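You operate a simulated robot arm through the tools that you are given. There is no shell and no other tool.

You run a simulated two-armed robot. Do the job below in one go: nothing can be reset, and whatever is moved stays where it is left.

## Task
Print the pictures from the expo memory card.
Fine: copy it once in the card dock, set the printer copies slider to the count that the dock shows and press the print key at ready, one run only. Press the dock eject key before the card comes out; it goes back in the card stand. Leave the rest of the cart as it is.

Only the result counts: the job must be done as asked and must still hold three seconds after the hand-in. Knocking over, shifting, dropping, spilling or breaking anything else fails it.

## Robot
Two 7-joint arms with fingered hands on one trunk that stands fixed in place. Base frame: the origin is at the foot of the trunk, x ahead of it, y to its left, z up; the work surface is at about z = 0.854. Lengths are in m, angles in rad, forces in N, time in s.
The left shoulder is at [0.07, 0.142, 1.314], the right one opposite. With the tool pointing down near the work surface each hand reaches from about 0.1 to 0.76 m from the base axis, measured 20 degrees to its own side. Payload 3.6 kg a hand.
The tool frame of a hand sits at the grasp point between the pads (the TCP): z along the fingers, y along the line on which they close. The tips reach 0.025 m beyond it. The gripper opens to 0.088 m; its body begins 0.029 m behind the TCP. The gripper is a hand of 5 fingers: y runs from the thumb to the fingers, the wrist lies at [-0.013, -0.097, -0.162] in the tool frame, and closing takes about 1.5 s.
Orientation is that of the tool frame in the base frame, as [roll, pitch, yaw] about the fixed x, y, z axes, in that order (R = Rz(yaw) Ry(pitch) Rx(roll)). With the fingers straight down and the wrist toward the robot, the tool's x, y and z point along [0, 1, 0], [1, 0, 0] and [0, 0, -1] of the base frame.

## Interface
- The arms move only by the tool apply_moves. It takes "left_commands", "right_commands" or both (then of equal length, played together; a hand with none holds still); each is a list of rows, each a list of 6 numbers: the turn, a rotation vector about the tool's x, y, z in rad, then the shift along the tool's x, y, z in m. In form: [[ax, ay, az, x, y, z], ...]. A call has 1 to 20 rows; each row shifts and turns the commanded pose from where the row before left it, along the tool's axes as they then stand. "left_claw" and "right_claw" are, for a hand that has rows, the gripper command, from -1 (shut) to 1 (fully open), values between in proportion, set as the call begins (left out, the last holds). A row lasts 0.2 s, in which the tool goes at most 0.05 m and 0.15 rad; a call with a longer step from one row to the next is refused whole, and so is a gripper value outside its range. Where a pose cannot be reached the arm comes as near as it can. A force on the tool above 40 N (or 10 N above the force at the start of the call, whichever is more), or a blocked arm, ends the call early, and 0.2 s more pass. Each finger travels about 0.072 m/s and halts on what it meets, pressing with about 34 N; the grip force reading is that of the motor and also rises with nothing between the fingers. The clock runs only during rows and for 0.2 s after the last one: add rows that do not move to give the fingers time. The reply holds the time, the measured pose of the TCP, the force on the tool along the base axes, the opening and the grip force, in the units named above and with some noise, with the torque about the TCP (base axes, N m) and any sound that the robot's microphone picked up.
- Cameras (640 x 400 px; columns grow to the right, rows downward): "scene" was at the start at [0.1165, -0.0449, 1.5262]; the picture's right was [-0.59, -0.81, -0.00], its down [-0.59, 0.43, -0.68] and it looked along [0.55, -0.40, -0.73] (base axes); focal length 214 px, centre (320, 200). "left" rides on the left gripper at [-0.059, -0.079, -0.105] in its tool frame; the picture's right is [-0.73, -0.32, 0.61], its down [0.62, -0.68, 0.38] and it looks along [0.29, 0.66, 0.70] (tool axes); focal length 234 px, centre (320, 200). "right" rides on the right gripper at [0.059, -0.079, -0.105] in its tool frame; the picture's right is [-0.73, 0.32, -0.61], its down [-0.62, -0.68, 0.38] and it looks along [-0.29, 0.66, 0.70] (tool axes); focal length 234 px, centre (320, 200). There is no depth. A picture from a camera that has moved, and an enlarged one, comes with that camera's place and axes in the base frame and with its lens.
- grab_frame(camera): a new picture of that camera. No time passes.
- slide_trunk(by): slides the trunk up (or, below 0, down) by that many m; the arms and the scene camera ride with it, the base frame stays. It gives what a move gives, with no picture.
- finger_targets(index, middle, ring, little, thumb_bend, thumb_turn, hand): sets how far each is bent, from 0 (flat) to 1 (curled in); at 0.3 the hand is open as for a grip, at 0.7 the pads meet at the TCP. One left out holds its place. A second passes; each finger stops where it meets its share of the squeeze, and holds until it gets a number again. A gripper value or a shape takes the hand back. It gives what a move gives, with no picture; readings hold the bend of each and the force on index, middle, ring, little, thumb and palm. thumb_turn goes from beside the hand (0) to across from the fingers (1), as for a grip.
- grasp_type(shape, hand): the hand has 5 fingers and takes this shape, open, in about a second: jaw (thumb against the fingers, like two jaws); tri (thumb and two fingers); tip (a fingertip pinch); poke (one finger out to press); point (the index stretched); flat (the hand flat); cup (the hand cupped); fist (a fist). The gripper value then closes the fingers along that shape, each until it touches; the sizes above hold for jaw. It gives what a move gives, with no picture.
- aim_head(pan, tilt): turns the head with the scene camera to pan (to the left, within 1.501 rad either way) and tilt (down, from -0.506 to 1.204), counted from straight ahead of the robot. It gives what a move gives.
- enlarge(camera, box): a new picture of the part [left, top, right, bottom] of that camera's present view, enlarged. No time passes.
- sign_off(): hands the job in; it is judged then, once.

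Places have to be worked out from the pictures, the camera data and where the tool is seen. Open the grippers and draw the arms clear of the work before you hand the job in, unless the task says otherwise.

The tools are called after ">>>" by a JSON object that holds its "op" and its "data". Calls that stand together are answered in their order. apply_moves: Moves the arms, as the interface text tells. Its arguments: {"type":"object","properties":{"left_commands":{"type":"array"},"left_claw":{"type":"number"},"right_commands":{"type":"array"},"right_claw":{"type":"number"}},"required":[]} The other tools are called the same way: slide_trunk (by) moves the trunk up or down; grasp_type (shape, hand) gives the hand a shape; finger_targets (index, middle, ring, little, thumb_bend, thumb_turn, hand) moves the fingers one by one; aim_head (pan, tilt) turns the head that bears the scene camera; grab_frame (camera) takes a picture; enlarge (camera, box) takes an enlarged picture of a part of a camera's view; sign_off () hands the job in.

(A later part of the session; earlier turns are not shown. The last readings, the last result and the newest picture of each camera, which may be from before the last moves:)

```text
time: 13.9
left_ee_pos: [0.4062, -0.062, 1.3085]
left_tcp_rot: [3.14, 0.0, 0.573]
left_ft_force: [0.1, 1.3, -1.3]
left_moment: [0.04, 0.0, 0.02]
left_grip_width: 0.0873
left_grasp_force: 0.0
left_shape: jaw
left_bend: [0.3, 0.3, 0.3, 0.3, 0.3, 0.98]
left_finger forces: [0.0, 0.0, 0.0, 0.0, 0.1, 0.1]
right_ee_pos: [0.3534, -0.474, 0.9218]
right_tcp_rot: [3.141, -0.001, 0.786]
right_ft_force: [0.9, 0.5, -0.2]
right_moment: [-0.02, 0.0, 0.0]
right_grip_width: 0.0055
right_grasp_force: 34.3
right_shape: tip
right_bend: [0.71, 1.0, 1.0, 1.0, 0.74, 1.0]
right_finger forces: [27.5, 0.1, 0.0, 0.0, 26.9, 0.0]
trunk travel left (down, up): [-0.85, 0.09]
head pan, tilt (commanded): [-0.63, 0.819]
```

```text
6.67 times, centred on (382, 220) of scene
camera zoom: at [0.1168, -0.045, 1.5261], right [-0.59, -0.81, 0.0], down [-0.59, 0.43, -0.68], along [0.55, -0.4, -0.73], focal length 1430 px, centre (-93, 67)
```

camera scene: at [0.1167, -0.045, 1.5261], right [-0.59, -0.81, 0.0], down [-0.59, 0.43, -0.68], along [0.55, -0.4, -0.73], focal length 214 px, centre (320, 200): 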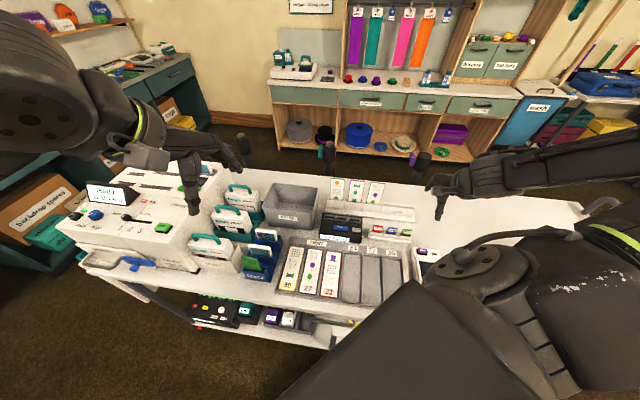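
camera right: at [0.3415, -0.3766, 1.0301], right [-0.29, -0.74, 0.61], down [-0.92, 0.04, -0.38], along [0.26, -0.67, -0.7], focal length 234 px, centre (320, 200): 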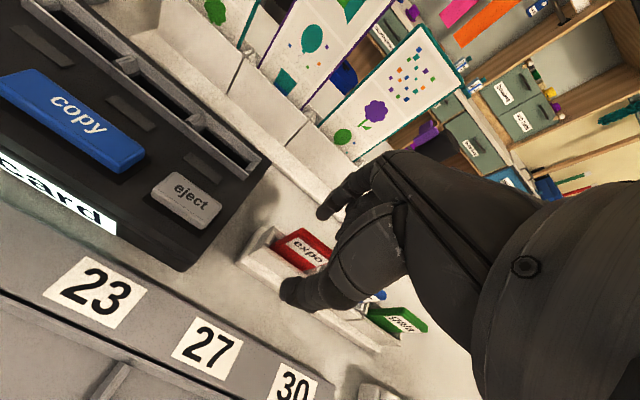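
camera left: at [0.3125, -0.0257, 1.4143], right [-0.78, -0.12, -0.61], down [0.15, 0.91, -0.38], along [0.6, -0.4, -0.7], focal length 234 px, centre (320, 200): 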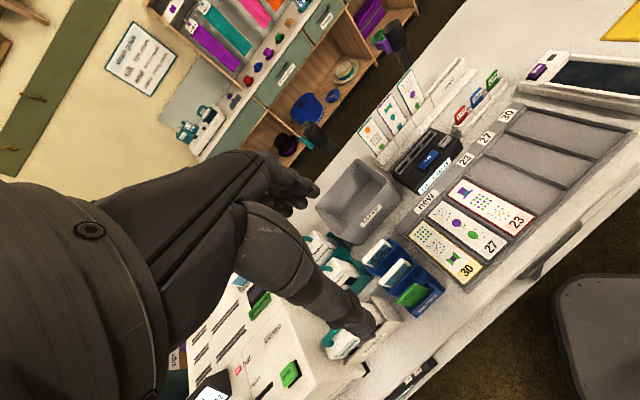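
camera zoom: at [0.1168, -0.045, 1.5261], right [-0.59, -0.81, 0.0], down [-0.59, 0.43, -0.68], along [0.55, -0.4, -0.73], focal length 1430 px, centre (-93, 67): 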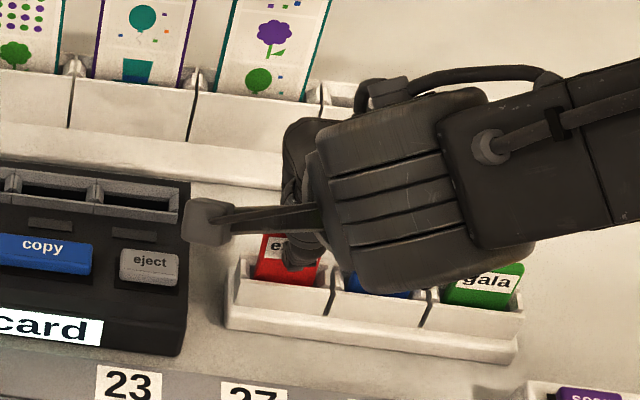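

The card is gripped (27 N on both digits, 5.5 mm), leaning back only slightly, and the stand has not moved. I lift straight up.

>>> {"op": "apply_moves", "data": {"right_commands": [[0, 0, 0, 0, 0, -0.008], [0, 0, 0, 0, 0, -0.012], [0, 0, 0, 0, 0, -0.015], [0, 0, 0, 0, 0, -0.015], [0, 0, 0, 0, 0, -0.015], [0, 0, 0, 0, 0, -0.015]]}}

>>> {"op": "grab_frame", "data": {"camera": "right"}}

>>> {"op": "enlarge", "data": {"camera": "left", "box": [420, 40, 540, 140]}}

>>> {"op": "enlarge", "data": {"camera": "scene", "box": [340, 170, 420, 250]}}

```text
time: 15.3
left_ee_pos: [0.4049, -0.06, 1.3106]
left_tcp_rot: [-3.141, -0.001, 0.572]
left_ft_force: [0.2, -0.8, 0.0]
left_moment: [0.04, 0.01, 0.02]
left_grip_width: 0.0877
left_grasp_force: 0.0
left_shape: jaw
left_bend: [0.3, 0.3, 0.3, 0.3, 0.3, 0.98]
left_finger forces: [0.0, 0.1, 0.1, 0.0, 0.1, 0.1]
right_ee_pos: [0.3523, -0.4745, 1.0032]
right_tcp_rot: [3.142, 0.0, 0.786]
right_ft_force: [0.0, 0.1, -0.5]
right_moment: [0.02, -0.01, 0.04]
right_grip_width: 0.0041
right_grasp_force: 34.2
right_shape: tip
right_bend: [0.74, 1.0, 1.0, 1.0, 0.83, 1.0]
right_finger forces: [17.3, 0.1, 0.1, 0.1, 35.8, 0.1]
trunk travel left (down, up): [-0.85, 0.09]
head pan, tilt (commanded): [-0.63, 0.819]
```

```text
taken
camera right: at [0.3387, -0.3771, 1.1066], right [-0.29, -0.74, 0.61], down [-0.92, 0.04, -0.38], along [0.26, -0.67, -0.7], focal length 234 px, centre (320, 200)
```

right: 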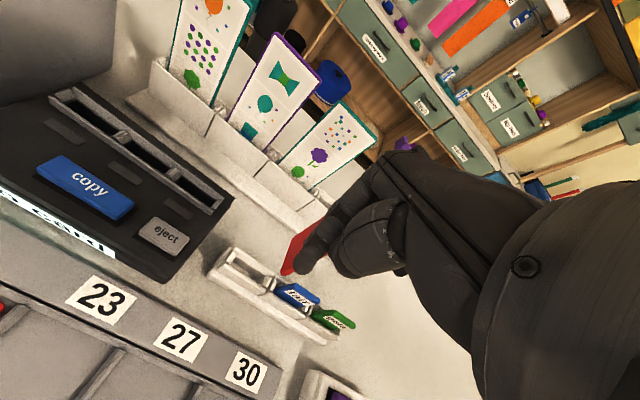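

```text
4.00 times, centred on (480, 90) of left
camera zoom: at [0.3121, -0.0251, 1.4144], right [-0.78, -0.12, -0.61], down [0.15, 0.91, -0.38], along [0.6, -0.4, -0.69], focal length 937 px, centre (-320, 640)
```

zoom: 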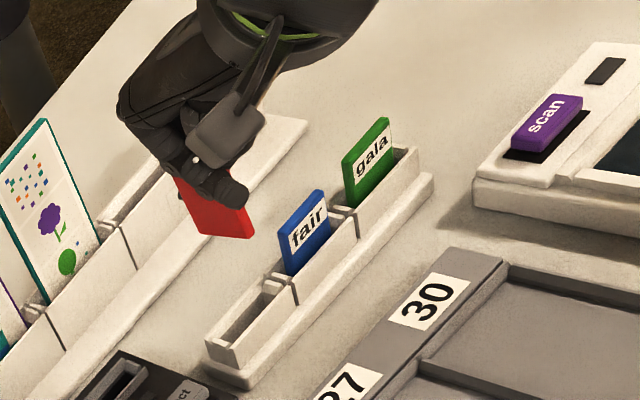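

```text
5.00 times, centred on (380, 210) of scene
camera zoom: at [0.1163, -0.0444, 1.5262], right [-0.59, -0.81, 0.0], down [-0.59, 0.43, -0.68], along [0.55, -0.4, -0.73], focal length 1072 px, centre (20, 150)
```

zoom: 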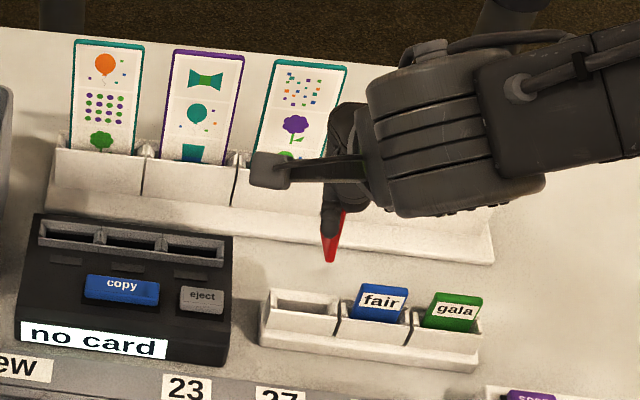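

The card has swung in the pinch after leaving the stand, so I need to see exactly how it sits in the fingers before going on.

>>> {"op": "enlarge", "data": {"camera": "left", "box": [450, 60, 500, 110]}}

>>> {"op": "enlarge", "data": {"camera": "scene", "box": [360, 195, 400, 225]}}

>>> {"op": "enlarge", "data": {"camera": "right", "box": [260, 190, 420, 300]}}

```text
8.00 times, centred on (475, 85) of left
camera zoom: at [0.3121, -0.0251, 1.4144], right [-0.78, -0.12, -0.61], down [0.15, 0.91, -0.38], along [0.6, -0.4, -0.69], focal length 1873 px, centre (-920, 1120)
```

zoom: 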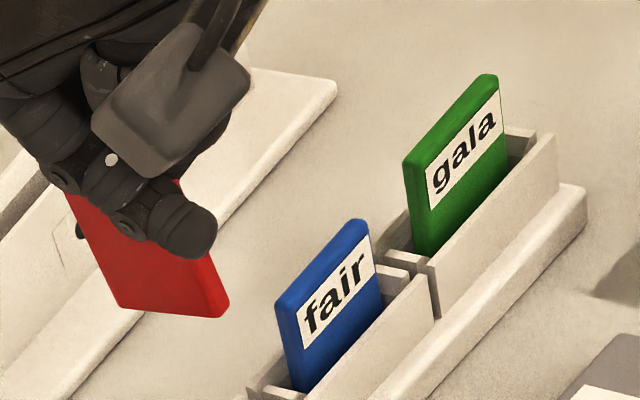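

```text
13.33 times, centred on (380, 210) of scene
camera zoom: at [0.1163, -0.0444, 1.5262], right [-0.59, -0.81, 0.0], down [-0.59, 0.43, -0.68], along [0.55, -0.4, -0.73], focal length 2860 px, centre (-480, 67)
```

zoom: 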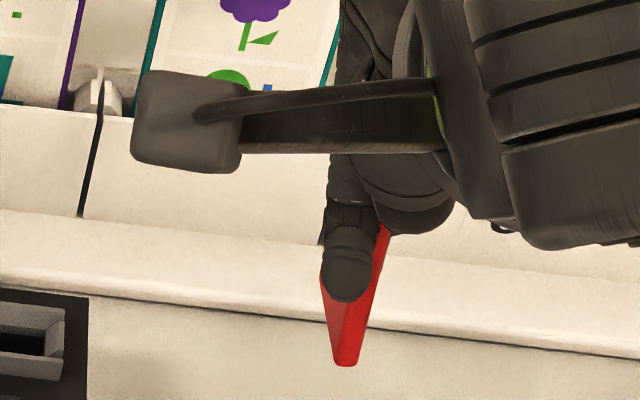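

```text
3.64 times, centred on (340, 245) of right
camera zoom: at [0.3387, -0.3771, 1.1066], right [-0.29, -0.74, 0.61], down [-0.92, 0.04, -0.38], along [0.26, -0.67, -0.7], focal length 852 px, centre (247, 36)
```

zoom: 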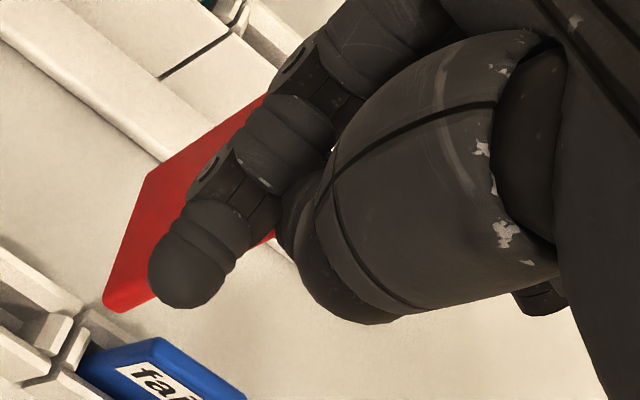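

The single-finger pinch let the card turn about the vertical by roughly 80–90° in the fingers (its bottom edge now runs from (0.339,-0.455) to (0.362,-0.472), level at z≈0.968), but it is still held upright and firmly. I turn the hand counter-clockwise by about 83° so the card lines up with the dock bays again, keeping clear height.

>>> {"op": "apply_moves", "data": {"right_commands": [[0, 0, -0.1, 0, 0, 0], [0, 0, -0.1, 0, 0, 0], [0, 0, -0.1, 0, 0, 0], [0, 0, -0.1, 0, 0, 0], [0, 0, -0.1, 0, 0, 0], [0, 0, -0.1, 0, 0, 0], [0, 0, -0.1, 0, 0, 0], [0, 0, -0.1, 0, 0, 0], [0, 0, -0.1, 0, 0, 0], [0, 0, -0.1, 0, 0, 0], [0, 0, -0.1, 0, 0, 0], [0, 0, -0.1, 0, 0, 0], [0, 0, -0.1, 0, 0, 0], [0, 0, -0.1, 0, 0, 0]]}}

>>> {"op": "grab_frame", "data": {"camera": "right"}}

>>> {"op": "enlarge", "data": {"camera": "left", "box": [440, 50, 520, 110]}}

>>> {"op": "enlarge", "data": {"camera": "scene", "box": [350, 180, 430, 240]}}

```text
time: 18.3
left_ee_pos: [0.4052, -0.0613, 1.3093]
left_tcp_rot: [-3.141, 0.0, 0.573]
left_ft_force: [0.1, -0.7, 0.6]
left_moment: [0.01, 0.01, -0.01]
left_grip_width: 0.0877
left_grasp_force: 0.1
left_shape: jaw
left_bend: [0.3, 0.3, 0.3, 0.3, 0.3, 0.98]
left_finger forces: [0.0, 0.0, 0.0, 0.1, 0.0, 0.1]
right_ee_pos: [0.3536, -0.4728, 1.0021]
right_tcp_rot: [3.14, -0.001, 2.186]
right_ft_force: [0.5, -0.4, 0.3]
right_moment: [-0.03, 0.02, -0.02]
right_grip_width: 0.0024
right_grasp_force: 34.0
right_shape: tip
right_bend: [0.74, 1.0, 1.0, 1.0, 0.85, 1.0]
right_finger forces: [0.0, 0.0, 0.1, 0.0, 0.0, 0.1]
trunk travel left (down, up): [-0.85, 0.09]
head pan, tilt (commanded): [-0.63, 0.819]
```

```text
taken
camera right: at [0.2554, -0.4711, 1.1074], right [0.68, -0.41, 0.61], down [-0.2, -0.9, -0.38], along [0.7, 0.14, -0.7], focal length 234 px, centre (320, 200)
```

right: 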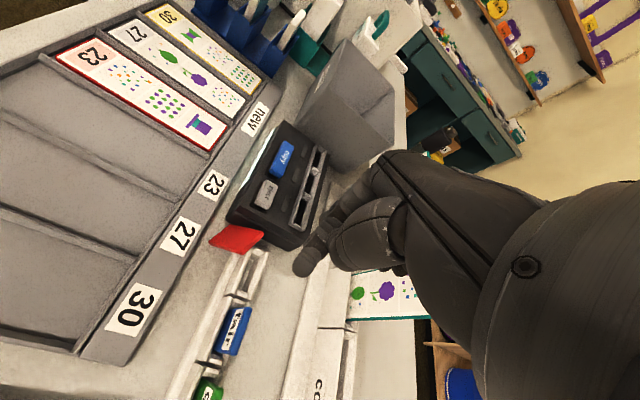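

```text
6.67 times, centred on (480, 80) of left
camera zoom: at [0.3128, -0.0257, 1.4142], right [-0.79, -0.12, -0.61], down [0.15, 0.91, -0.38], along [0.6, -0.4, -0.7], focal length 1561 px, centre (-747, 1000)
```

zoom: 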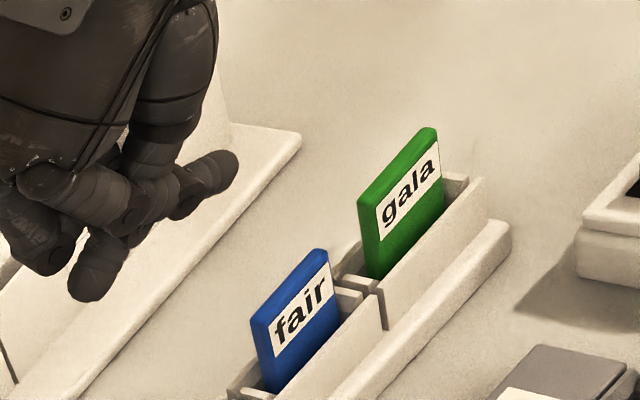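

```text
6.67 times, centred on (390, 210) of scene
camera zoom: at [0.117, -0.045, 1.5261], right [-0.59, -0.81, 0.0], down [-0.59, 0.43, -0.68], along [0.55, -0.4, -0.73], focal length 1430 px, centre (-147, 133)
```

zoom: 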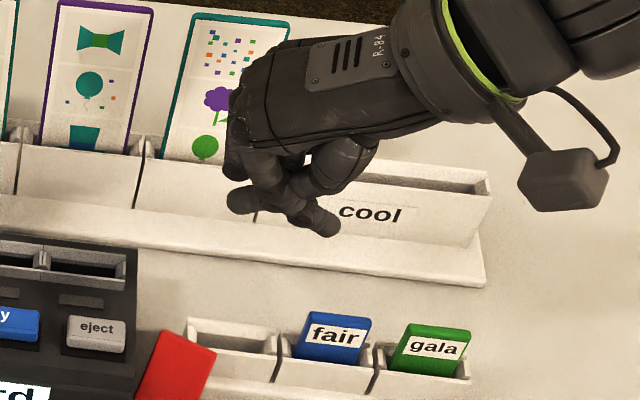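

The card slipped out of the weak pinch during the turn and now lies between the dock and the stand. I look closely at how it lies before doing anything else.

>>> {"op": "enlarge", "data": {"camera": "scene", "box": [350, 215, 398, 260]}}

>>> {"op": "enlarge", "data": {"camera": "right", "box": [190, 200, 290, 290]}}

>>> {"op": "enlarge", "data": {"camera": "left", "box": [420, 90, 500, 160]}}

```text
8.89 times, centred on (374, 238) of scene
camera zoom: at [0.117, -0.045, 1.5261], right [-0.59, -0.81, 0.0], down [-0.59, 0.43, -0.68], along [0.55, -0.4, -0.73], focal length 1906 px, centre (-160, -133)
```

zoom: 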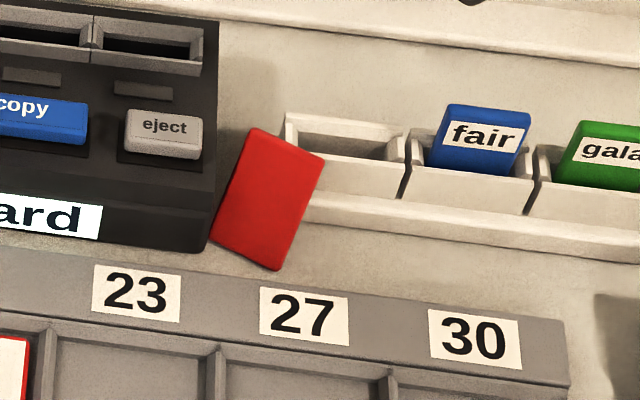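

```text
4.44 times, centred on (240, 245) of right
camera zoom: at [0.2554, -0.4711, 1.1074], right [0.68, -0.41, 0.61], down [-0.2, -0.9, -0.38], along [0.7, 0.14, -0.7], focal length 1041 px, centre (676, 0)
```

zoom: 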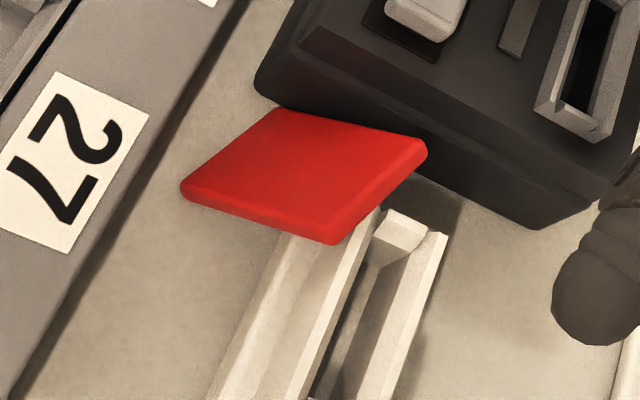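

```text
5.71 times, centred on (460, 125) of left
camera zoom: at [0.3128, -0.0257, 1.4142], right [-0.79, -0.12, -0.61], down [0.15, 0.91, -0.38], along [0.6, -0.4, -0.7], focal length 1338 px, centre (-480, 629)
```

zoom: 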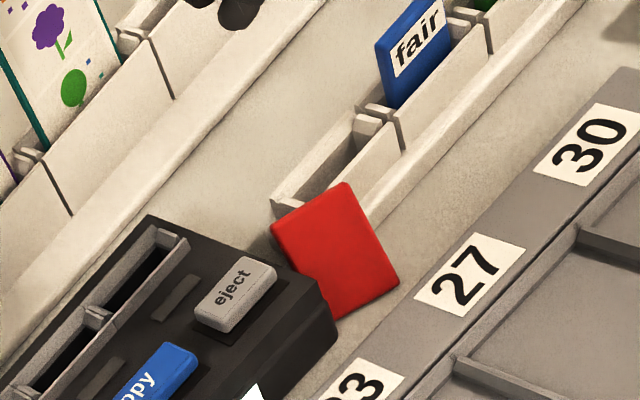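

The card leans at about 54° with its foot between tray edge and dock, its back resting on the stand's front-left corner (top edge from (0.347,-0.445) to (0.373,-0.431) at z≈0.908); nothing else moved. I raise the hand, turn it back, and switch to the three-finger grip, which resists twisting better.

>>> {"op": "apply_moves", "data": {"right_commands": [[0, 0, 0, 0, 0, -0.03], [0, 0, 0, 0, 0, -0.03], [0, 0, 0.144, 0, 0, 0], [0, 0, 0.144, 0, 0, 0], [0, 0, 0.144, 0, 0, 0], [0, 0, 0.144, 0, 0, 0], [0, 0, 0.144, 0, 0, 0], [0, 0, 0.144, 0, 0, 0], [0, 0, 0.144, 0, 0, 0], [0, 0, 0.144, 0, 0, 0], [0, 0, 0.144, 0, 0, 0], [0, 0, 0.144, 0, 0, 0], [0, 0, 0.144, 0, 0, 0]], "right_claw": 1}}

>>> {"op": "grasp_type", "data": {"hand": "right", "shape": "tri"}}

>>> {"op": "apply_moves", "data": {"right_commands": [[0, 0, 0, 0, 0, 0], [0, 0, 0, 0, 0, 0], [0, 0, 0, 0, 0, 0], [0, 0, 0, 0, 0, 0], [0, 0, 0, 0, 0, 0]], "right_claw": -0.3}}

>>> {"op": "grab_frame", "data": {"camera": "right"}}

>>> {"op": "grab_frame", "data": {"camera": "left"}}

>>> {"op": "grab_frame", "data": {"camera": "scene"}}

```text
time: 21.1
left_ee_pos: [0.4063, -0.0621, 1.3102]
left_tcp_rot: [3.14, 0.0, 0.572]
left_ft_force: [-0.7, -0.7, -0.2]
left_moment: [0.04, -0.01, -0.01]
left_grip_width: 0.0875
left_grasp_force: 0.2
left_shape: jaw
left_bend: [0.3, 0.3, 0.3, 0.3, 0.3, 0.98]
left_finger forces: [0.0, 0.0, 0.0, 0.1, 0.1, 0.0]
right_ee_pos: [0.3545, -0.4723, 1.0621]
right_tcp_rot: [3.141, -0.001, 0.599]
right_ft_force: [-0.1, 0.2, 0.0]
right_moment: [0.03, 0.0, 0.01]
right_grip_width: 0.0878
right_grasp_force: 0.0
right_shape: tip
right_bend: [0.3, 0.98, 0.99, 0.99, 0.3, 0.98]
right_finger forces: [0.0, 0.0, 0.0, 0.0, 0.0, 0.0]
trunk travel left (down, up): [-0.85, 0.09]
head pan, tilt (commanded): [-0.63, 0.819]
```

```text
time: 22.0
left_ee_pos: [0.4059, -0.0607, 1.3109]
left_tcp_rot: [3.14, 0.002, 0.573]
left_ft_force: [-0.8, -0.2, 0.6]
left_moment: [0.02, -0.01, 0.01]
left_grip_width: 0.088
left_grasp_force: 0.0
left_shape: jaw
left_bend: [0.3, 0.3, 0.3, 0.3, 0.3, 0.98]
left_finger forces: [0.0, 0.0, 0.0, 0.0, 0.1, 0.0]
right_ee_pos: [0.3524, -0.4724, 1.0619]
right_tcp_rot: [3.14, 0.0, 0.601]
right_ft_force: [0.6, -0.2, -0.5]
right_moment: [0.01, 0.01, 0.02]
right_grip_width: 0.0873
right_grasp_force: 0.1
right_shape: tri
right_bend: [0.3, 0.3, 0.99, 0.99, 0.3, 0.98]
right_finger forces: [0.0, 0.1, 0.1, 0.1, 0.0, 0.0]
trunk travel left (down, up): [-0.85, 0.09]
head pan, tilt (commanded): [-0.63, 0.819]
```

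```text
time: 23.2
left_ee_pos: [0.406, -0.0598, 1.31]
left_tcp_rot: [3.141, -0.001, 0.573]
left_ft_force: [-0.1, 0.0, 0.4]
left_moment: [-0.01, -0.01, 0.0]
left_grip_width: 0.0876
left_grasp_force: 0.1
left_shape: jaw
left_bend: [0.3, 0.3, 0.3, 0.3, 0.3, 0.98]
left_finger forces: [0.0, 0.0, 0.0, 0.0, 0.1, 0.0]
right_ee_pos: [0.3533, -0.4734, 1.0627]
right_tcp_rot: [-3.141, 0.0, 0.601]
right_ft_force: [-0.4, 0.5, 0.7]
right_moment: [0.02, -0.03, 0.02]
right_grip_width: 0.0316
right_grasp_force: 0.0
right_shape: tri
right_bend: [0.74, 0.51, 0.99, 0.99, 0.73, 1.0]
right_finger forces: [0.0, 0.0, 0.0, 0.0, 0.1, 0.0]
trunk travel left (down, up): [-0.85, 0.09]
head pan, tilt (commanded): [-0.63, 0.819]
```

```text
taken
camera right: at [0.3573, -0.3748, 1.1665], right [-0.42, -0.68, 0.61], down [-0.9, 0.21, -0.38], along [0.13, -0.71, -0.7], focal length 234 px, centre (320, 200)
```

right: 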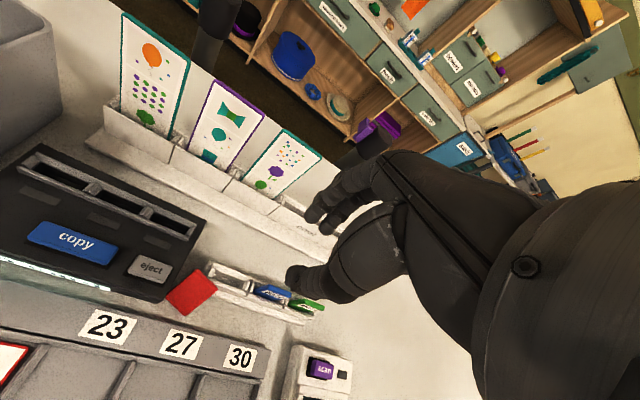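

```text
taken
camera left: at [0.3124, -0.0255, 1.4143], right [-0.78, -0.12, -0.61], down [0.15, 0.91, -0.38], along [0.6, -0.4, -0.7], focal length 234 px, centre (320, 200)
```

left: 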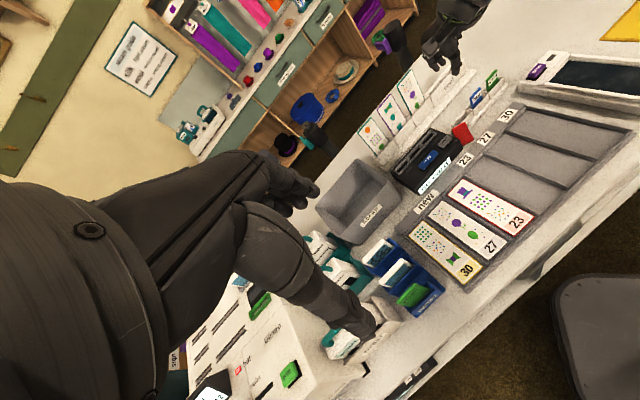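

```text
taken
camera scene: at [0.1166, -0.0449, 1.5262], right [-0.59, -0.81, 0.0], down [-0.59, 0.43, -0.68], along [0.55, -0.4, -0.73], focal length 214 px, centre (320, 200)
```

scene: 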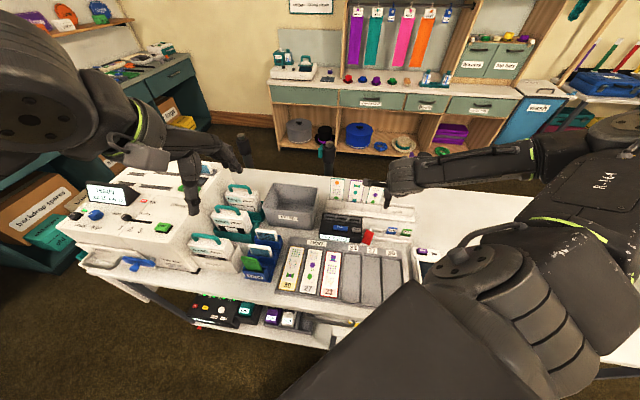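

I enlarge the hand in both outside views to see how thumb, index and middle line up in this shape.

>>> {"op": "enlarge", "data": {"camera": "left", "box": [410, 10, 490, 80]}}

>>> {"op": "enlarge", "data": {"camera": "scene", "box": [370, 150, 430, 210]}}

>>> {"op": "enlarge", "data": {"camera": "right", "box": [260, 160, 420, 320]}}

```text
5.71 times, centred on (450, 45) of left
camera zoom: at [0.3124, -0.0255, 1.4143], right [-0.78, -0.12, -0.61], down [0.15, 0.91, -0.38], along [0.6, -0.4, -0.7], focal length 1338 px, centre (-423, 1086)
```

zoom: 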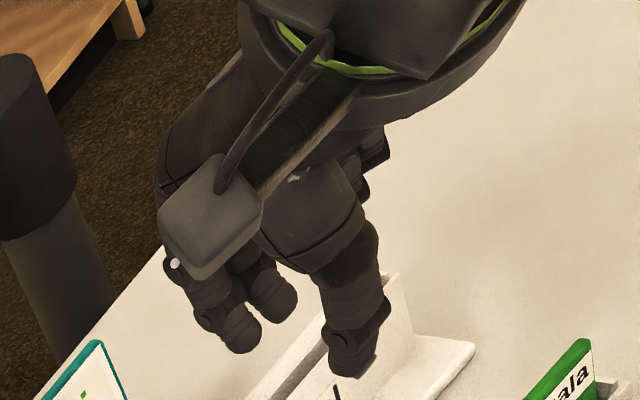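

```text
6.67 times, centred on (400, 180) of scene
camera zoom: at [0.1166, -0.0449, 1.5262], right [-0.59, -0.81, 0.0], down [-0.59, 0.43, -0.68], along [0.55, -0.4, -0.73], focal length 1430 px, centre (-213, 333)
```

zoom: 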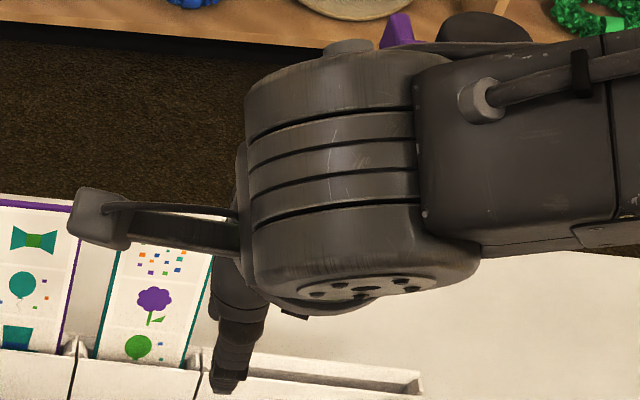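

```text
2.50 times, centred on (340, 240) of right
camera zoom: at [0.3573, -0.3748, 1.1665], right [-0.42, -0.68, 0.61], down [-0.9, 0.21, -0.38], along [0.13, -0.71, -0.7], focal length 585 px, centre (270, 100)
```

zoom: 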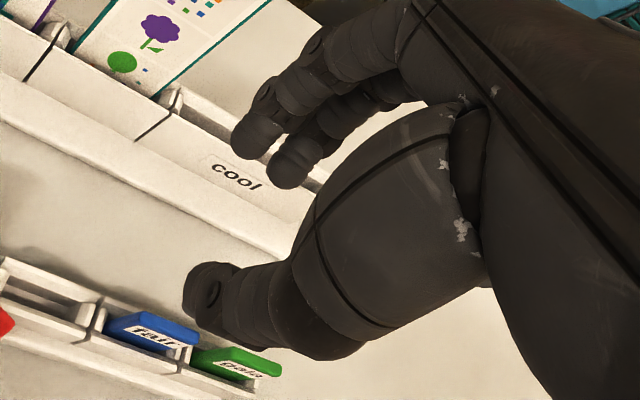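

In this shape the thumb sits between index and middle, so it will not twist the card. Before going in, I need the stand wall height and the card's rest pose more exactly, so I enlarge that corner from all three cameras.

>>> {"op": "enlarge", "data": {"camera": "right", "box": [150, 240, 246, 320]}}

>>> {"op": "enlarge", "data": {"camera": "scene", "box": [355, 222, 403, 252]}}

>>> {"op": "enlarge", "data": {"camera": "left", "box": [435, 100, 499, 160]}}

```text
5.00 times, centred on (198, 280) of right
camera zoom: at [0.3573, -0.3748, 1.1665], right [-0.42, -0.68, 0.61], down [-0.9, 0.21, -0.38], along [0.13, -0.71, -0.7], focal length 1171 px, centre (930, -200)
```

zoom: 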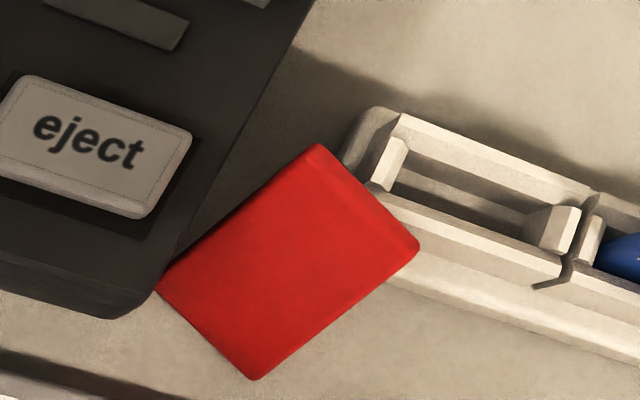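

```text
13.33 times, centred on (379, 237) of scene
camera zoom: at [0.1166, -0.0449, 1.5262], right [-0.59, -0.81, 0.0], down [-0.59, 0.43, -0.68], along [0.55, -0.4, -0.73], focal length 2860 px, centre (-467, -293)
```

zoom: 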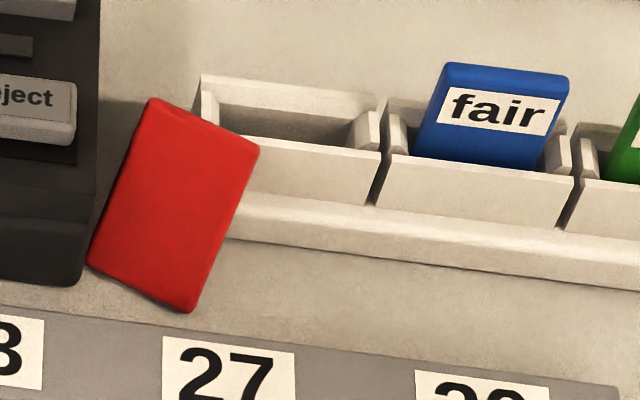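

```text
6.67 times, centred on (467, 130) of left
camera zoom: at [0.3124, -0.0255, 1.4143], right [-0.78, -0.12, -0.61], down [0.15, 0.91, -0.38], along [0.6, -0.4, -0.7], focal length 1561 px, centre (-660, 667)
```

zoom: 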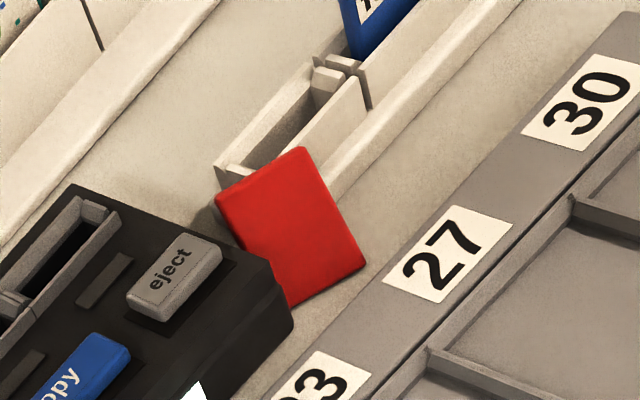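

Using the right and scene cameras (which agree best), the card's top edge is at z≈0.897 and the stand walls top out near 0.888, so I must keep the tips above ~0.891 behind it. I move the hand over the card with the grip 44 mm open and stop at TCP z≈0.95 to check.

>>> {"op": "apply_moves", "data": {"right_commands": [[0, 0, 0.05, 0, 0, 0], [0, 0, 0, 0.012, -0.009, 0.015], [0, 0, 0, 0.01, -0.009, 0.02], [0, 0, 0, 0, 0, 0.025], [0, 0, 0, 0, 0, 0.025], [0, 0, 0, 0, 0, 0.025], [0, 0, 0, 0, 0, 0]], "right_claw": 0}}

>>> {"op": "grab_frame", "data": {"camera": "right"}}

>>> {"op": "enlarge", "data": {"camera": "scene", "box": [345, 195, 409, 255]}}

>>> {"op": "enlarge", "data": {"camera": "left", "box": [430, 70, 510, 150]}}

```text
time: 24.8
left_ee_pos: [0.4059, -0.0599, 1.3102]
left_tcp_rot: [3.14, -0.001, 0.573]
left_ft_force: [-0.3, 0.6, -0.4]
left_moment: [-0.04, 0.0, -0.01]
left_grip_width: 0.0876
left_grasp_force: 0.1
left_shape: jaw
left_bend: [0.3, 0.3, 0.3, 0.3, 0.3, 0.98]
left_finger forces: [0.0, 0.1, 0.0, 0.0, 0.1, 0.0]
right_ee_pos: [0.3612, -0.4456, 0.955]
right_tcp_rot: [-3.141, 0.002, 0.552]
right_ft_force: [-0.7, -0.2, -0.2]
right_moment: [0.0, 0.01, -0.03]
right_grip_width: 0.0436
right_grasp_force: 0.0
right_shape: tri
right_bend: [0.74, 0.45, 0.99, 0.99, 0.7, 1.0]
right_finger forces: [0.0, 0.1, 0.0, 0.0, 0.0, 0.0]
trunk travel left (down, up): [-0.85, 0.09]
head pan, tilt (commanded): [-0.63, 0.819]
```

```text
taken
camera right: at [0.3712, -0.3477, 1.0586], right [-0.45, -0.66, 0.61], down [-0.89, 0.25, -0.38], along [0.1, -0.71, -0.7], focal length 234 px, centre (320, 200)
```

right: 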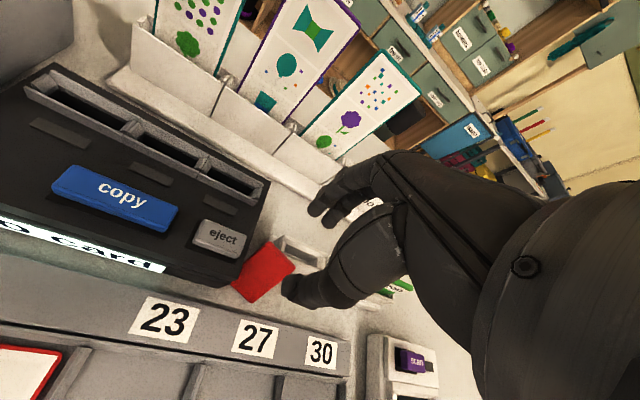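

```text
6.67 times, centred on (377, 225) of scene
camera zoom: at [0.1164, -0.0447, 1.5262], right [-0.59, -0.81, 0.0], down [-0.59, 0.43, -0.68], along [0.55, -0.4, -0.73], focal length 1430 px, centre (-60, 33)
```

zoom: 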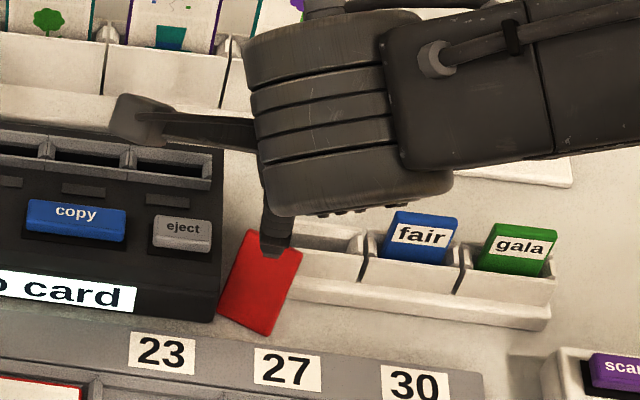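

```text
5.00 times, centred on (470, 110) of left
camera zoom: at [0.3122, -0.0254, 1.4144], right [-0.78, -0.12, -0.61], down [0.15, 0.91, -0.38], along [0.6, -0.4, -0.7], focal length 1171 px, centre (-430, 650)
```

zoom: 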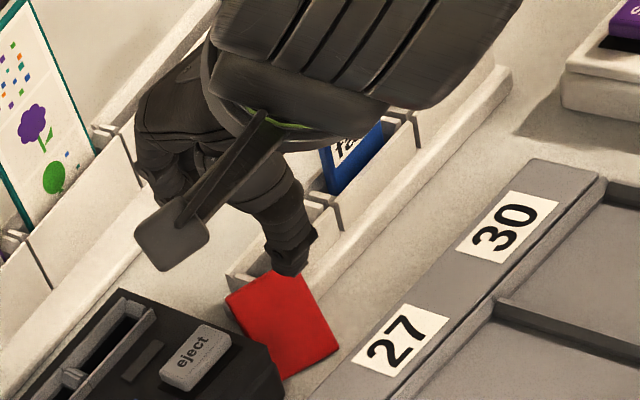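

I enlarge the wrist view to check where the two fingertips will come down relative to the card's top edge and the gap behind it.

>>> {"op": "enlarge", "data": {"camera": "right", "box": [220, 170, 380, 320]}}

```text
2.67 times, centred on (300, 245) of right
camera zoom: at [0.3712, -0.3477, 1.0586], right [-0.45, -0.66, 0.61], down [-0.89, 0.25, -0.38], along [0.1, -0.71, -0.7], focal length 624 px, centre (373, 80)
```

zoom: 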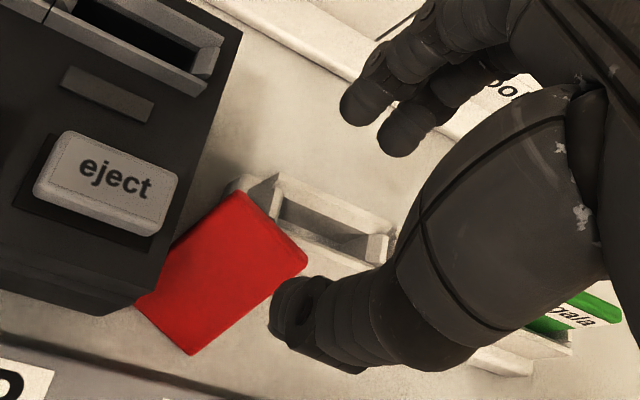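

Both fingertips will come down just behind the card's top edge (6–14 mm clearance) and the thumb well in front. I lower to TCP z≈0.925 first and check.

>>> {"op": "apply_moves", "data": {"right_commands": [[0, 0, 0, 0, 0, 0.01], [0, 0, 0, 0, 0, 0.01], [0, 0, 0, 0, 0, 0.008], [0, 0, 0, 0, 0, 0]]}}

>>> {"op": "enlarge", "data": {"camera": "right", "box": [220, 170, 380, 320]}}

>>> {"op": "enlarge", "data": {"camera": "left", "box": [440, 80, 504, 150]}}

>>> {"op": "enlarge", "data": {"camera": "scene", "box": [350, 205, 405, 255]}}

```text
time: 25.8
left_ee_pos: [0.4053, -0.0616, 1.3102]
left_tcp_rot: [-3.141, 0.001, 0.573]
left_ft_force: [-0.6, -0.1, -0.1]
left_moment: [-0.02, 0.01, -0.01]
left_grip_width: 0.0876
left_grasp_force: 0.0
left_shape: jaw
left_bend: [0.3, 0.3, 0.3, 0.3, 0.3, 0.98]
left_finger forces: [0.0, 0.0, 0.1, 0.1, 0.0, 0.0]
right_ee_pos: [0.3617, -0.4445, 0.9252]
right_tcp_rot: [3.142, 0.0, 0.552]
right_ft_force: [0.7, -0.2, 0.0]
right_moment: [-0.01, 0.04, 0.01]
right_grip_width: 0.0435
right_grasp_force: 0.1
right_shape: tri
right_bend: [0.74, 0.45, 0.99, 0.99, 0.7, 1.0]
right_finger forces: [0.1, 0.0, 0.0, 0.1, 0.0, 0.0]
trunk travel left (down, up): [-0.85, 0.09]
head pan, tilt (commanded): [-0.63, 0.819]
```

```text
2.67 times, centred on (300, 245) of right
camera zoom: at [0.371, -0.347, 1.0293], right [-0.45, -0.66, 0.61], down [-0.89, 0.25, -0.38], along [0.1, -0.71, -0.7], focal length 624 px, centre (373, 80)
```

zoom: 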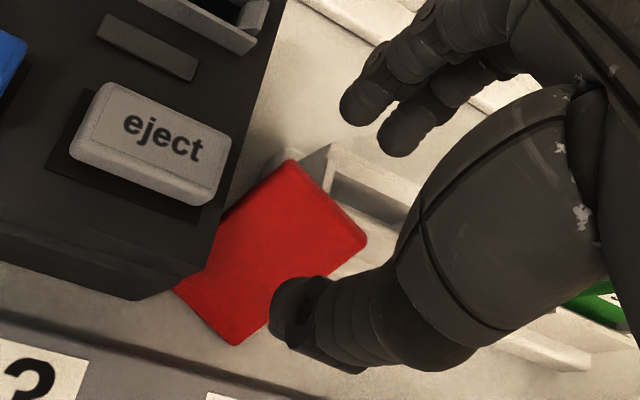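

```text
5.71 times, centred on (472, 115) of left
camera zoom: at [0.3125, -0.0256, 1.4143], right [-0.78, -0.12, -0.61], down [0.15, 0.91, -0.38], along [0.6, -0.4, -0.7], focal length 1338 px, centre (-549, 686)
```

zoom: 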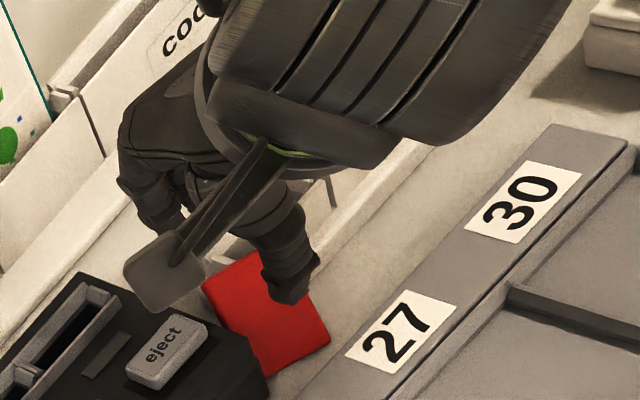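

```text
8.00 times, centred on (378, 230) of scene
camera zoom: at [0.1167, -0.0449, 1.5262], right [-0.59, -0.81, 0.0], down [-0.59, 0.43, -0.68], along [0.55, -0.4, -0.73], focal length 1716 px, centre (-140, -40)
```

zoom: 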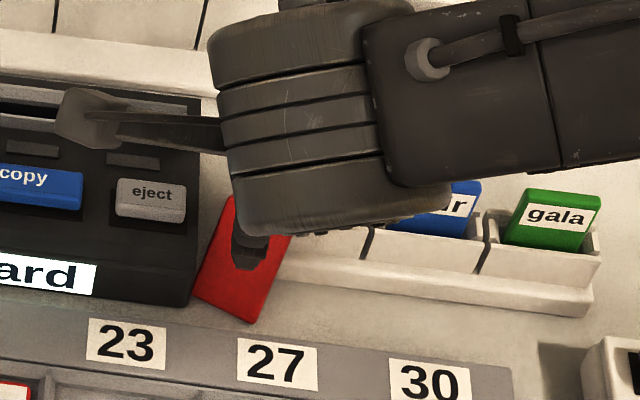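

No contact so far and the geometry is unchanged. I lower in small steps to put the fingertips just behind the card's top edge, watching the force.

>>> {"op": "apply_moves", "data": {"right_commands": [[0, 0, 0, 0, 0, 0.003], [0, 0, 0, 0, 0, 0.003], [0, 0, 0, 0, 0, 0]]}}

>>> {"op": "apply_moves", "data": {"right_commands": [[0, 0, 0, 0, 0, 0.002], [0, 0, 0, 0, 0, 0]]}}

>>> {"op": "enlarge", "data": {"camera": "right", "box": [220, 170, 380, 320]}}

```text
time: 26.6
left_ee_pos: [0.405, -0.0608, 1.3108]
left_tcp_rot: [3.139, -0.001, 0.573]
left_ft_force: [0.1, -0.3, -0.2]
left_moment: [0.01, 0.03, 0.03]
left_grip_width: 0.0877
left_grasp_force: 0.1
left_shape: jaw
left_bend: [0.3, 0.3, 0.3, 0.3, 0.3, 0.98]
left_finger forces: [0.0, 0.0, 0.0, 0.0, 0.0, 0.0]
right_ee_pos: [0.3619, -0.4454, 0.9183]
right_tcp_rot: [3.141, 0.0, 0.551]
right_ft_force: [0.0, -0.4, 0.5]
right_moment: [-0.03, -0.02, -0.02]
right_grip_width: 0.0437
right_grasp_force: 0.0
right_shape: tri
right_bend: [0.74, 0.45, 0.99, 0.99, 0.7, 1.0]
right_finger forces: [0.0, 0.1, 0.0, 0.0, 0.1, 0.0]
trunk travel left (down, up): [-0.85, 0.09]
head pan, tilt (commanded): [-0.63, 0.819]
```

```text
time: 27.2
left_ee_pos: [0.405, -0.0598, 1.3118]
left_tcp_rot: [3.139, 0.0, 0.573]
left_ft_force: [-0.2, 0.0, -0.2]
left_moment: [-0.02, 0.01, -0.01]
left_grip_width: 0.0878
left_grasp_force: 0.1
left_shape: jaw
left_bend: [0.3, 0.3, 0.3, 0.3, 0.3, 0.98]
left_finger forces: [0.0, 0.1, 0.0, 0.0, 0.0, 0.0]
right_ee_pos: [0.3623, -0.4455, 0.9173]
right_tcp_rot: [3.141, 0.0, 0.552]
right_ft_force: [-0.2, 1.0, -0.4]
right_moment: [0.03, 0.0, 0.01]
right_grip_width: 0.0437
right_grasp_force: 0.1
right_shape: tri
right_bend: [0.74, 0.45, 0.99, 0.99, 0.7, 1.0]
right_finger forces: [0.0, 0.0, 0.0, 0.0, 0.0, 0.1]
trunk travel left (down, up): [-0.85, 0.09]
head pan, tilt (commanded): [-0.63, 0.819]
```

```text
2.67 times, centred on (300, 245) of right
camera zoom: at [0.371, -0.3476, 1.0221], right [-0.45, -0.66, 0.61], down [-0.89, 0.25, -0.38], along [0.1, -0.71, -0.7], focal length 624 px, centre (373, 80)
```

zoom: 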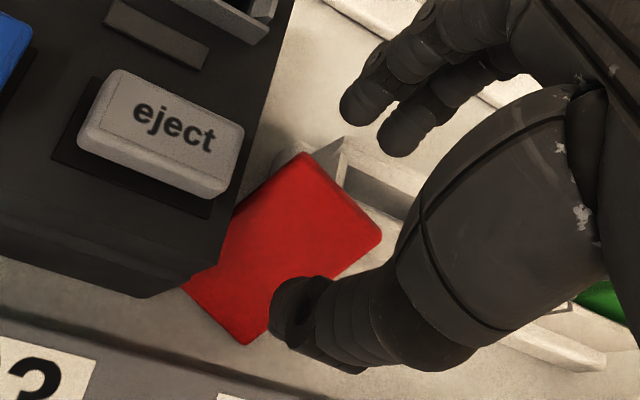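

No contact yet; tips are about 3 mm above the stand wall. I draw the hand toward the robot in small steps so the fingertips catch the card's top edge from behind.

>>> {"op": "apply_moves", "data": {"right_commands": [[0, 0, 0, 0, -0.003, 0], [0, 0, 0, 0, -0.003, 0], [0, 0, 0, 0, -0.003, 0], [0, 0, 0, 0, -0.003, 0]]}}

>>> {"op": "enlarge", "data": {"camera": "right", "box": [220, 170, 380, 320]}}

>>> {"op": "enlarge", "data": {"camera": "left", "box": [440, 80, 504, 150]}}

```text
time: 28.2
left_ee_pos: [0.4056, -0.0613, 1.3108]
left_tcp_rot: [3.139, 0.0, 0.572]
left_ft_force: [0.2, -0.3, 0.1]
left_moment: [0.0, -0.03, 0.04]
left_grip_width: 0.0875
left_grasp_force: 0.1
left_shape: jaw
left_bend: [0.3, 0.3, 0.3, 0.3, 0.3, 0.98]
left_finger forces: [0.1, 0.1, 0.0, 0.0, 0.0, 0.0]
right_ee_pos: [0.3569, -0.437, 0.9151]
right_tcp_rot: [-3.141, 0.0, 0.551]
right_ft_force: [-0.7, -0.9, 0.2]
right_moment: [-0.01, 0.0, 0.01]
right_grip_width: 0.0436
right_grasp_force: 0.0
right_shape: tri
right_bend: [0.74, 0.45, 0.99, 0.99, 0.7, 1.0]
right_finger forces: [0.1, 0.0, 0.0, 0.0, 0.1, 0.1]
trunk travel left (down, up): [-0.85, 0.09]
head pan, tilt (commanded): [-0.63, 0.819]
```

```text
2.67 times, centred on (300, 245) of right
camera zoom: at [0.365, -0.3382, 1.0205], right [-0.45, -0.66, 0.61], down [-0.89, 0.25, -0.38], along [0.1, -0.71, -0.7], focal length 624 px, centre (373, 80)
```

zoom: 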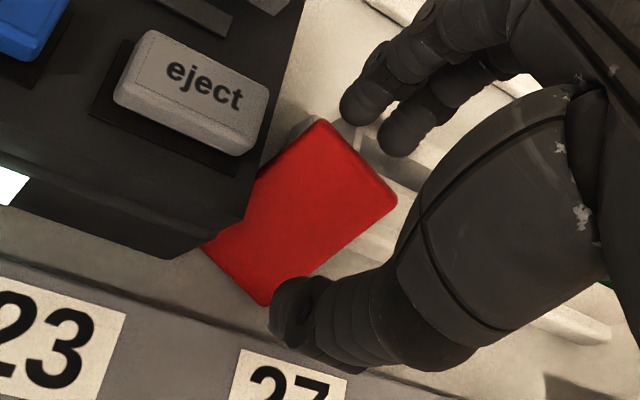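

```text
5.71 times, centred on (472, 115) of left
camera zoom: at [0.3124, -0.0255, 1.4143], right [-0.78, -0.12, -0.61], down [0.15, 0.91, -0.38], along [0.6, -0.4, -0.7], focal length 1338 px, centre (-549, 686)
```

zoom: 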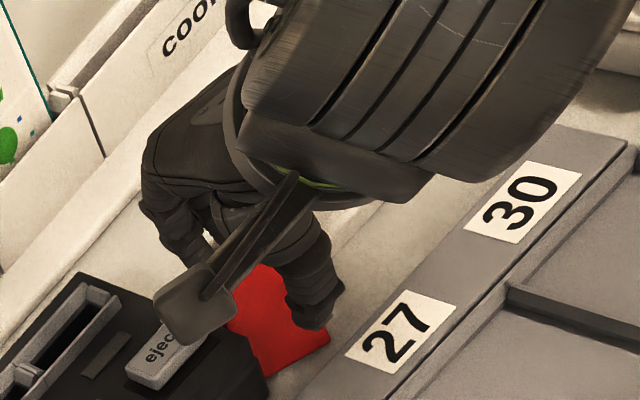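

Still no contact; the card's top-left corner is now just in front of the index tip. I continue drawing toward the robot.

>>> {"op": "apply_moves", "data": {"right_commands": [[0, 0, 0, 0, -0.003, 0], [0, 0, 0, 0, -0.003, 0], [0, 0, 0, 0, -0.003, 0], [0, 0, 0, 0, -0.003, 0]]}}

>>> {"op": "enlarge", "data": {"camera": "right", "box": [220, 170, 380, 320]}}

>>> {"op": "enlarge", "data": {"camera": "scene", "box": [350, 205, 405, 255]}}

```text
time: 29.2
left_ee_pos: [0.4057, -0.0605, 1.3097]
left_tcp_rot: [3.14, 0.0, 0.572]
left_ft_force: [0.1, 0.1, -0.2]
left_moment: [-0.01, 0.01, -0.03]
left_grip_width: 0.0878
left_grasp_force: 0.1
left_shape: jaw
left_bend: [0.3, 0.3, 0.3, 0.3, 0.3, 0.98]
left_finger forces: [0.0, 0.0, 0.1, 0.0, 0.1, 0.0]
right_ee_pos: [0.3498, -0.4263, 0.9152]
right_tcp_rot: [3.142, 0.0, 0.552]
right_ft_force: [0.1, -0.2, 1.1]
right_moment: [0.01, 0.01, -0.02]
right_grip_width: 0.044
right_grasp_force: 0.2
right_shape: tri
right_bend: [0.74, 0.45, 0.99, 0.99, 0.7, 1.0]
right_finger forces: [0.1, 0.1, 0.0, 0.0, 0.0, 0.1]
trunk travel left (down, up): [-0.85, 0.09]
head pan, tilt (commanded): [-0.63, 0.819]
```

```text
2.67 times, centred on (300, 245) of right
camera zoom: at [0.3586, -0.3283, 1.0212], right [-0.45, -0.66, 0.61], down [-0.89, 0.25, -0.38], along [0.1, -0.71, -0.7], focal length 624 px, centre (373, 80)
```

zoom: 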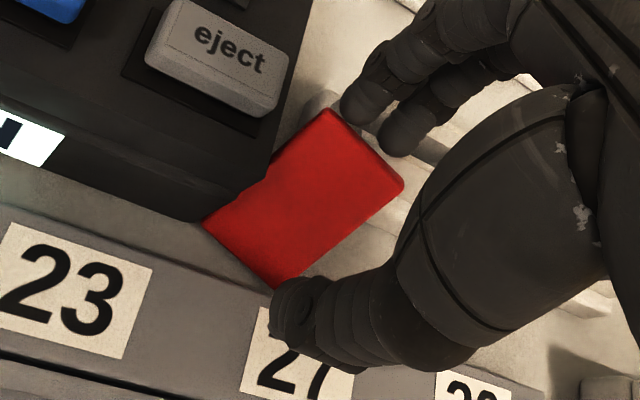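

```text
8.00 times, centred on (378, 230) of scene
camera zoom: at [0.1165, -0.0448, 1.5262], right [-0.59, -0.81, 0.0], down [-0.59, 0.43, -0.68], along [0.55, -0.4, -0.73], focal length 1716 px, centre (-140, -40)
```

zoom: 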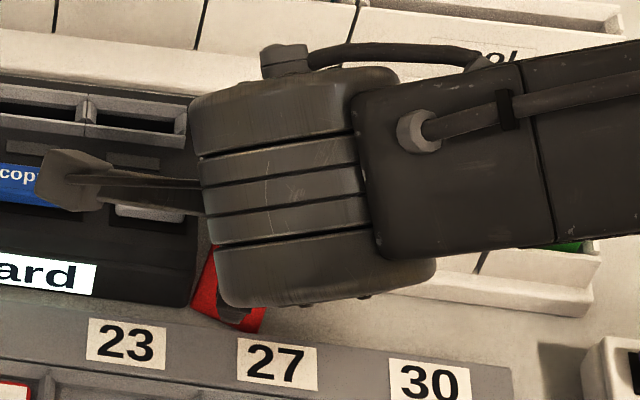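

The fingertips now carry the card's top with them and it is tipping upright. I close the grip partway so thumb and fingers bracket the upright card.

>>> {"op": "apply_moves", "data": {"right_commands": [[0, 0, 0, 0, -0.002, 0], [0, 0, 0, 0, 0, 0], [0, 0, 0, 0, 0, 0], [0, 0, 0, 0, 0, 0]], "right_claw": -0.4}}

>>> {"op": "enlarge", "data": {"camera": "right", "box": [220, 170, 380, 320]}}

>>> {"op": "enlarge", "data": {"camera": "left", "box": [440, 80, 504, 150]}}

```text
time: 30.2
left_ee_pos: [0.4057, -0.0597, 1.3099]
left_tcp_rot: [3.141, -0.001, 0.574]
left_ft_force: [-0.1, -0.6, 0.8]
left_moment: [-0.03, -0.01, 0.01]
left_grip_width: 0.0876
left_grasp_force: 0.1
left_shape: jaw
left_bend: [0.3, 0.3, 0.3, 0.3, 0.3, 0.98]
left_finger forces: [0.1, 0.1, 0.0, 0.1, 0.0, 0.0]
right_ee_pos: [0.3486, -0.4232, 0.9162]
right_tcp_rot: [3.141, 0.0, 0.552]
right_ft_force: [0.9, -0.4, -0.1]
right_moment: [-0.02, -0.02, -0.04]
right_grip_width: 0.0267
right_grasp_force: 0.1
right_shape: tri
right_bend: [0.74, 0.53, 0.99, 0.99, 0.74, 1.0]
right_finger forces: [0.0, 0.0, 0.0, 0.0, 0.0, 0.0]
trunk travel left (down, up): [-0.85, 0.09]
head pan, tilt (commanded): [-0.63, 0.819]
```

```text
2.67 times, centred on (300, 245) of right
camera zoom: at [0.3577, -0.3259, 1.0211], right [-0.45, -0.66, 0.61], down [-0.89, 0.25, -0.38], along [0.1, -0.71, -0.7], focal length 624 px, centre (373, 80)
```

zoom: 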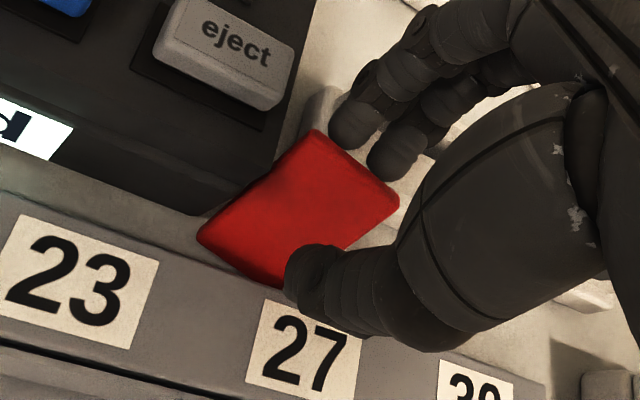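

```text
5.71 times, centred on (472, 115) of left
camera zoom: at [0.3124, -0.0255, 1.4143], right [-0.78, -0.12, -0.61], down [0.15, 0.91, -0.38], along [0.6, -0.4, -0.7], focal length 1338 px, centre (-549, 686)
```

zoom: 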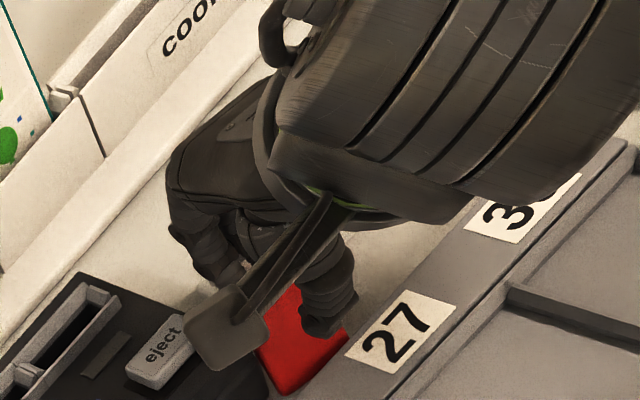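

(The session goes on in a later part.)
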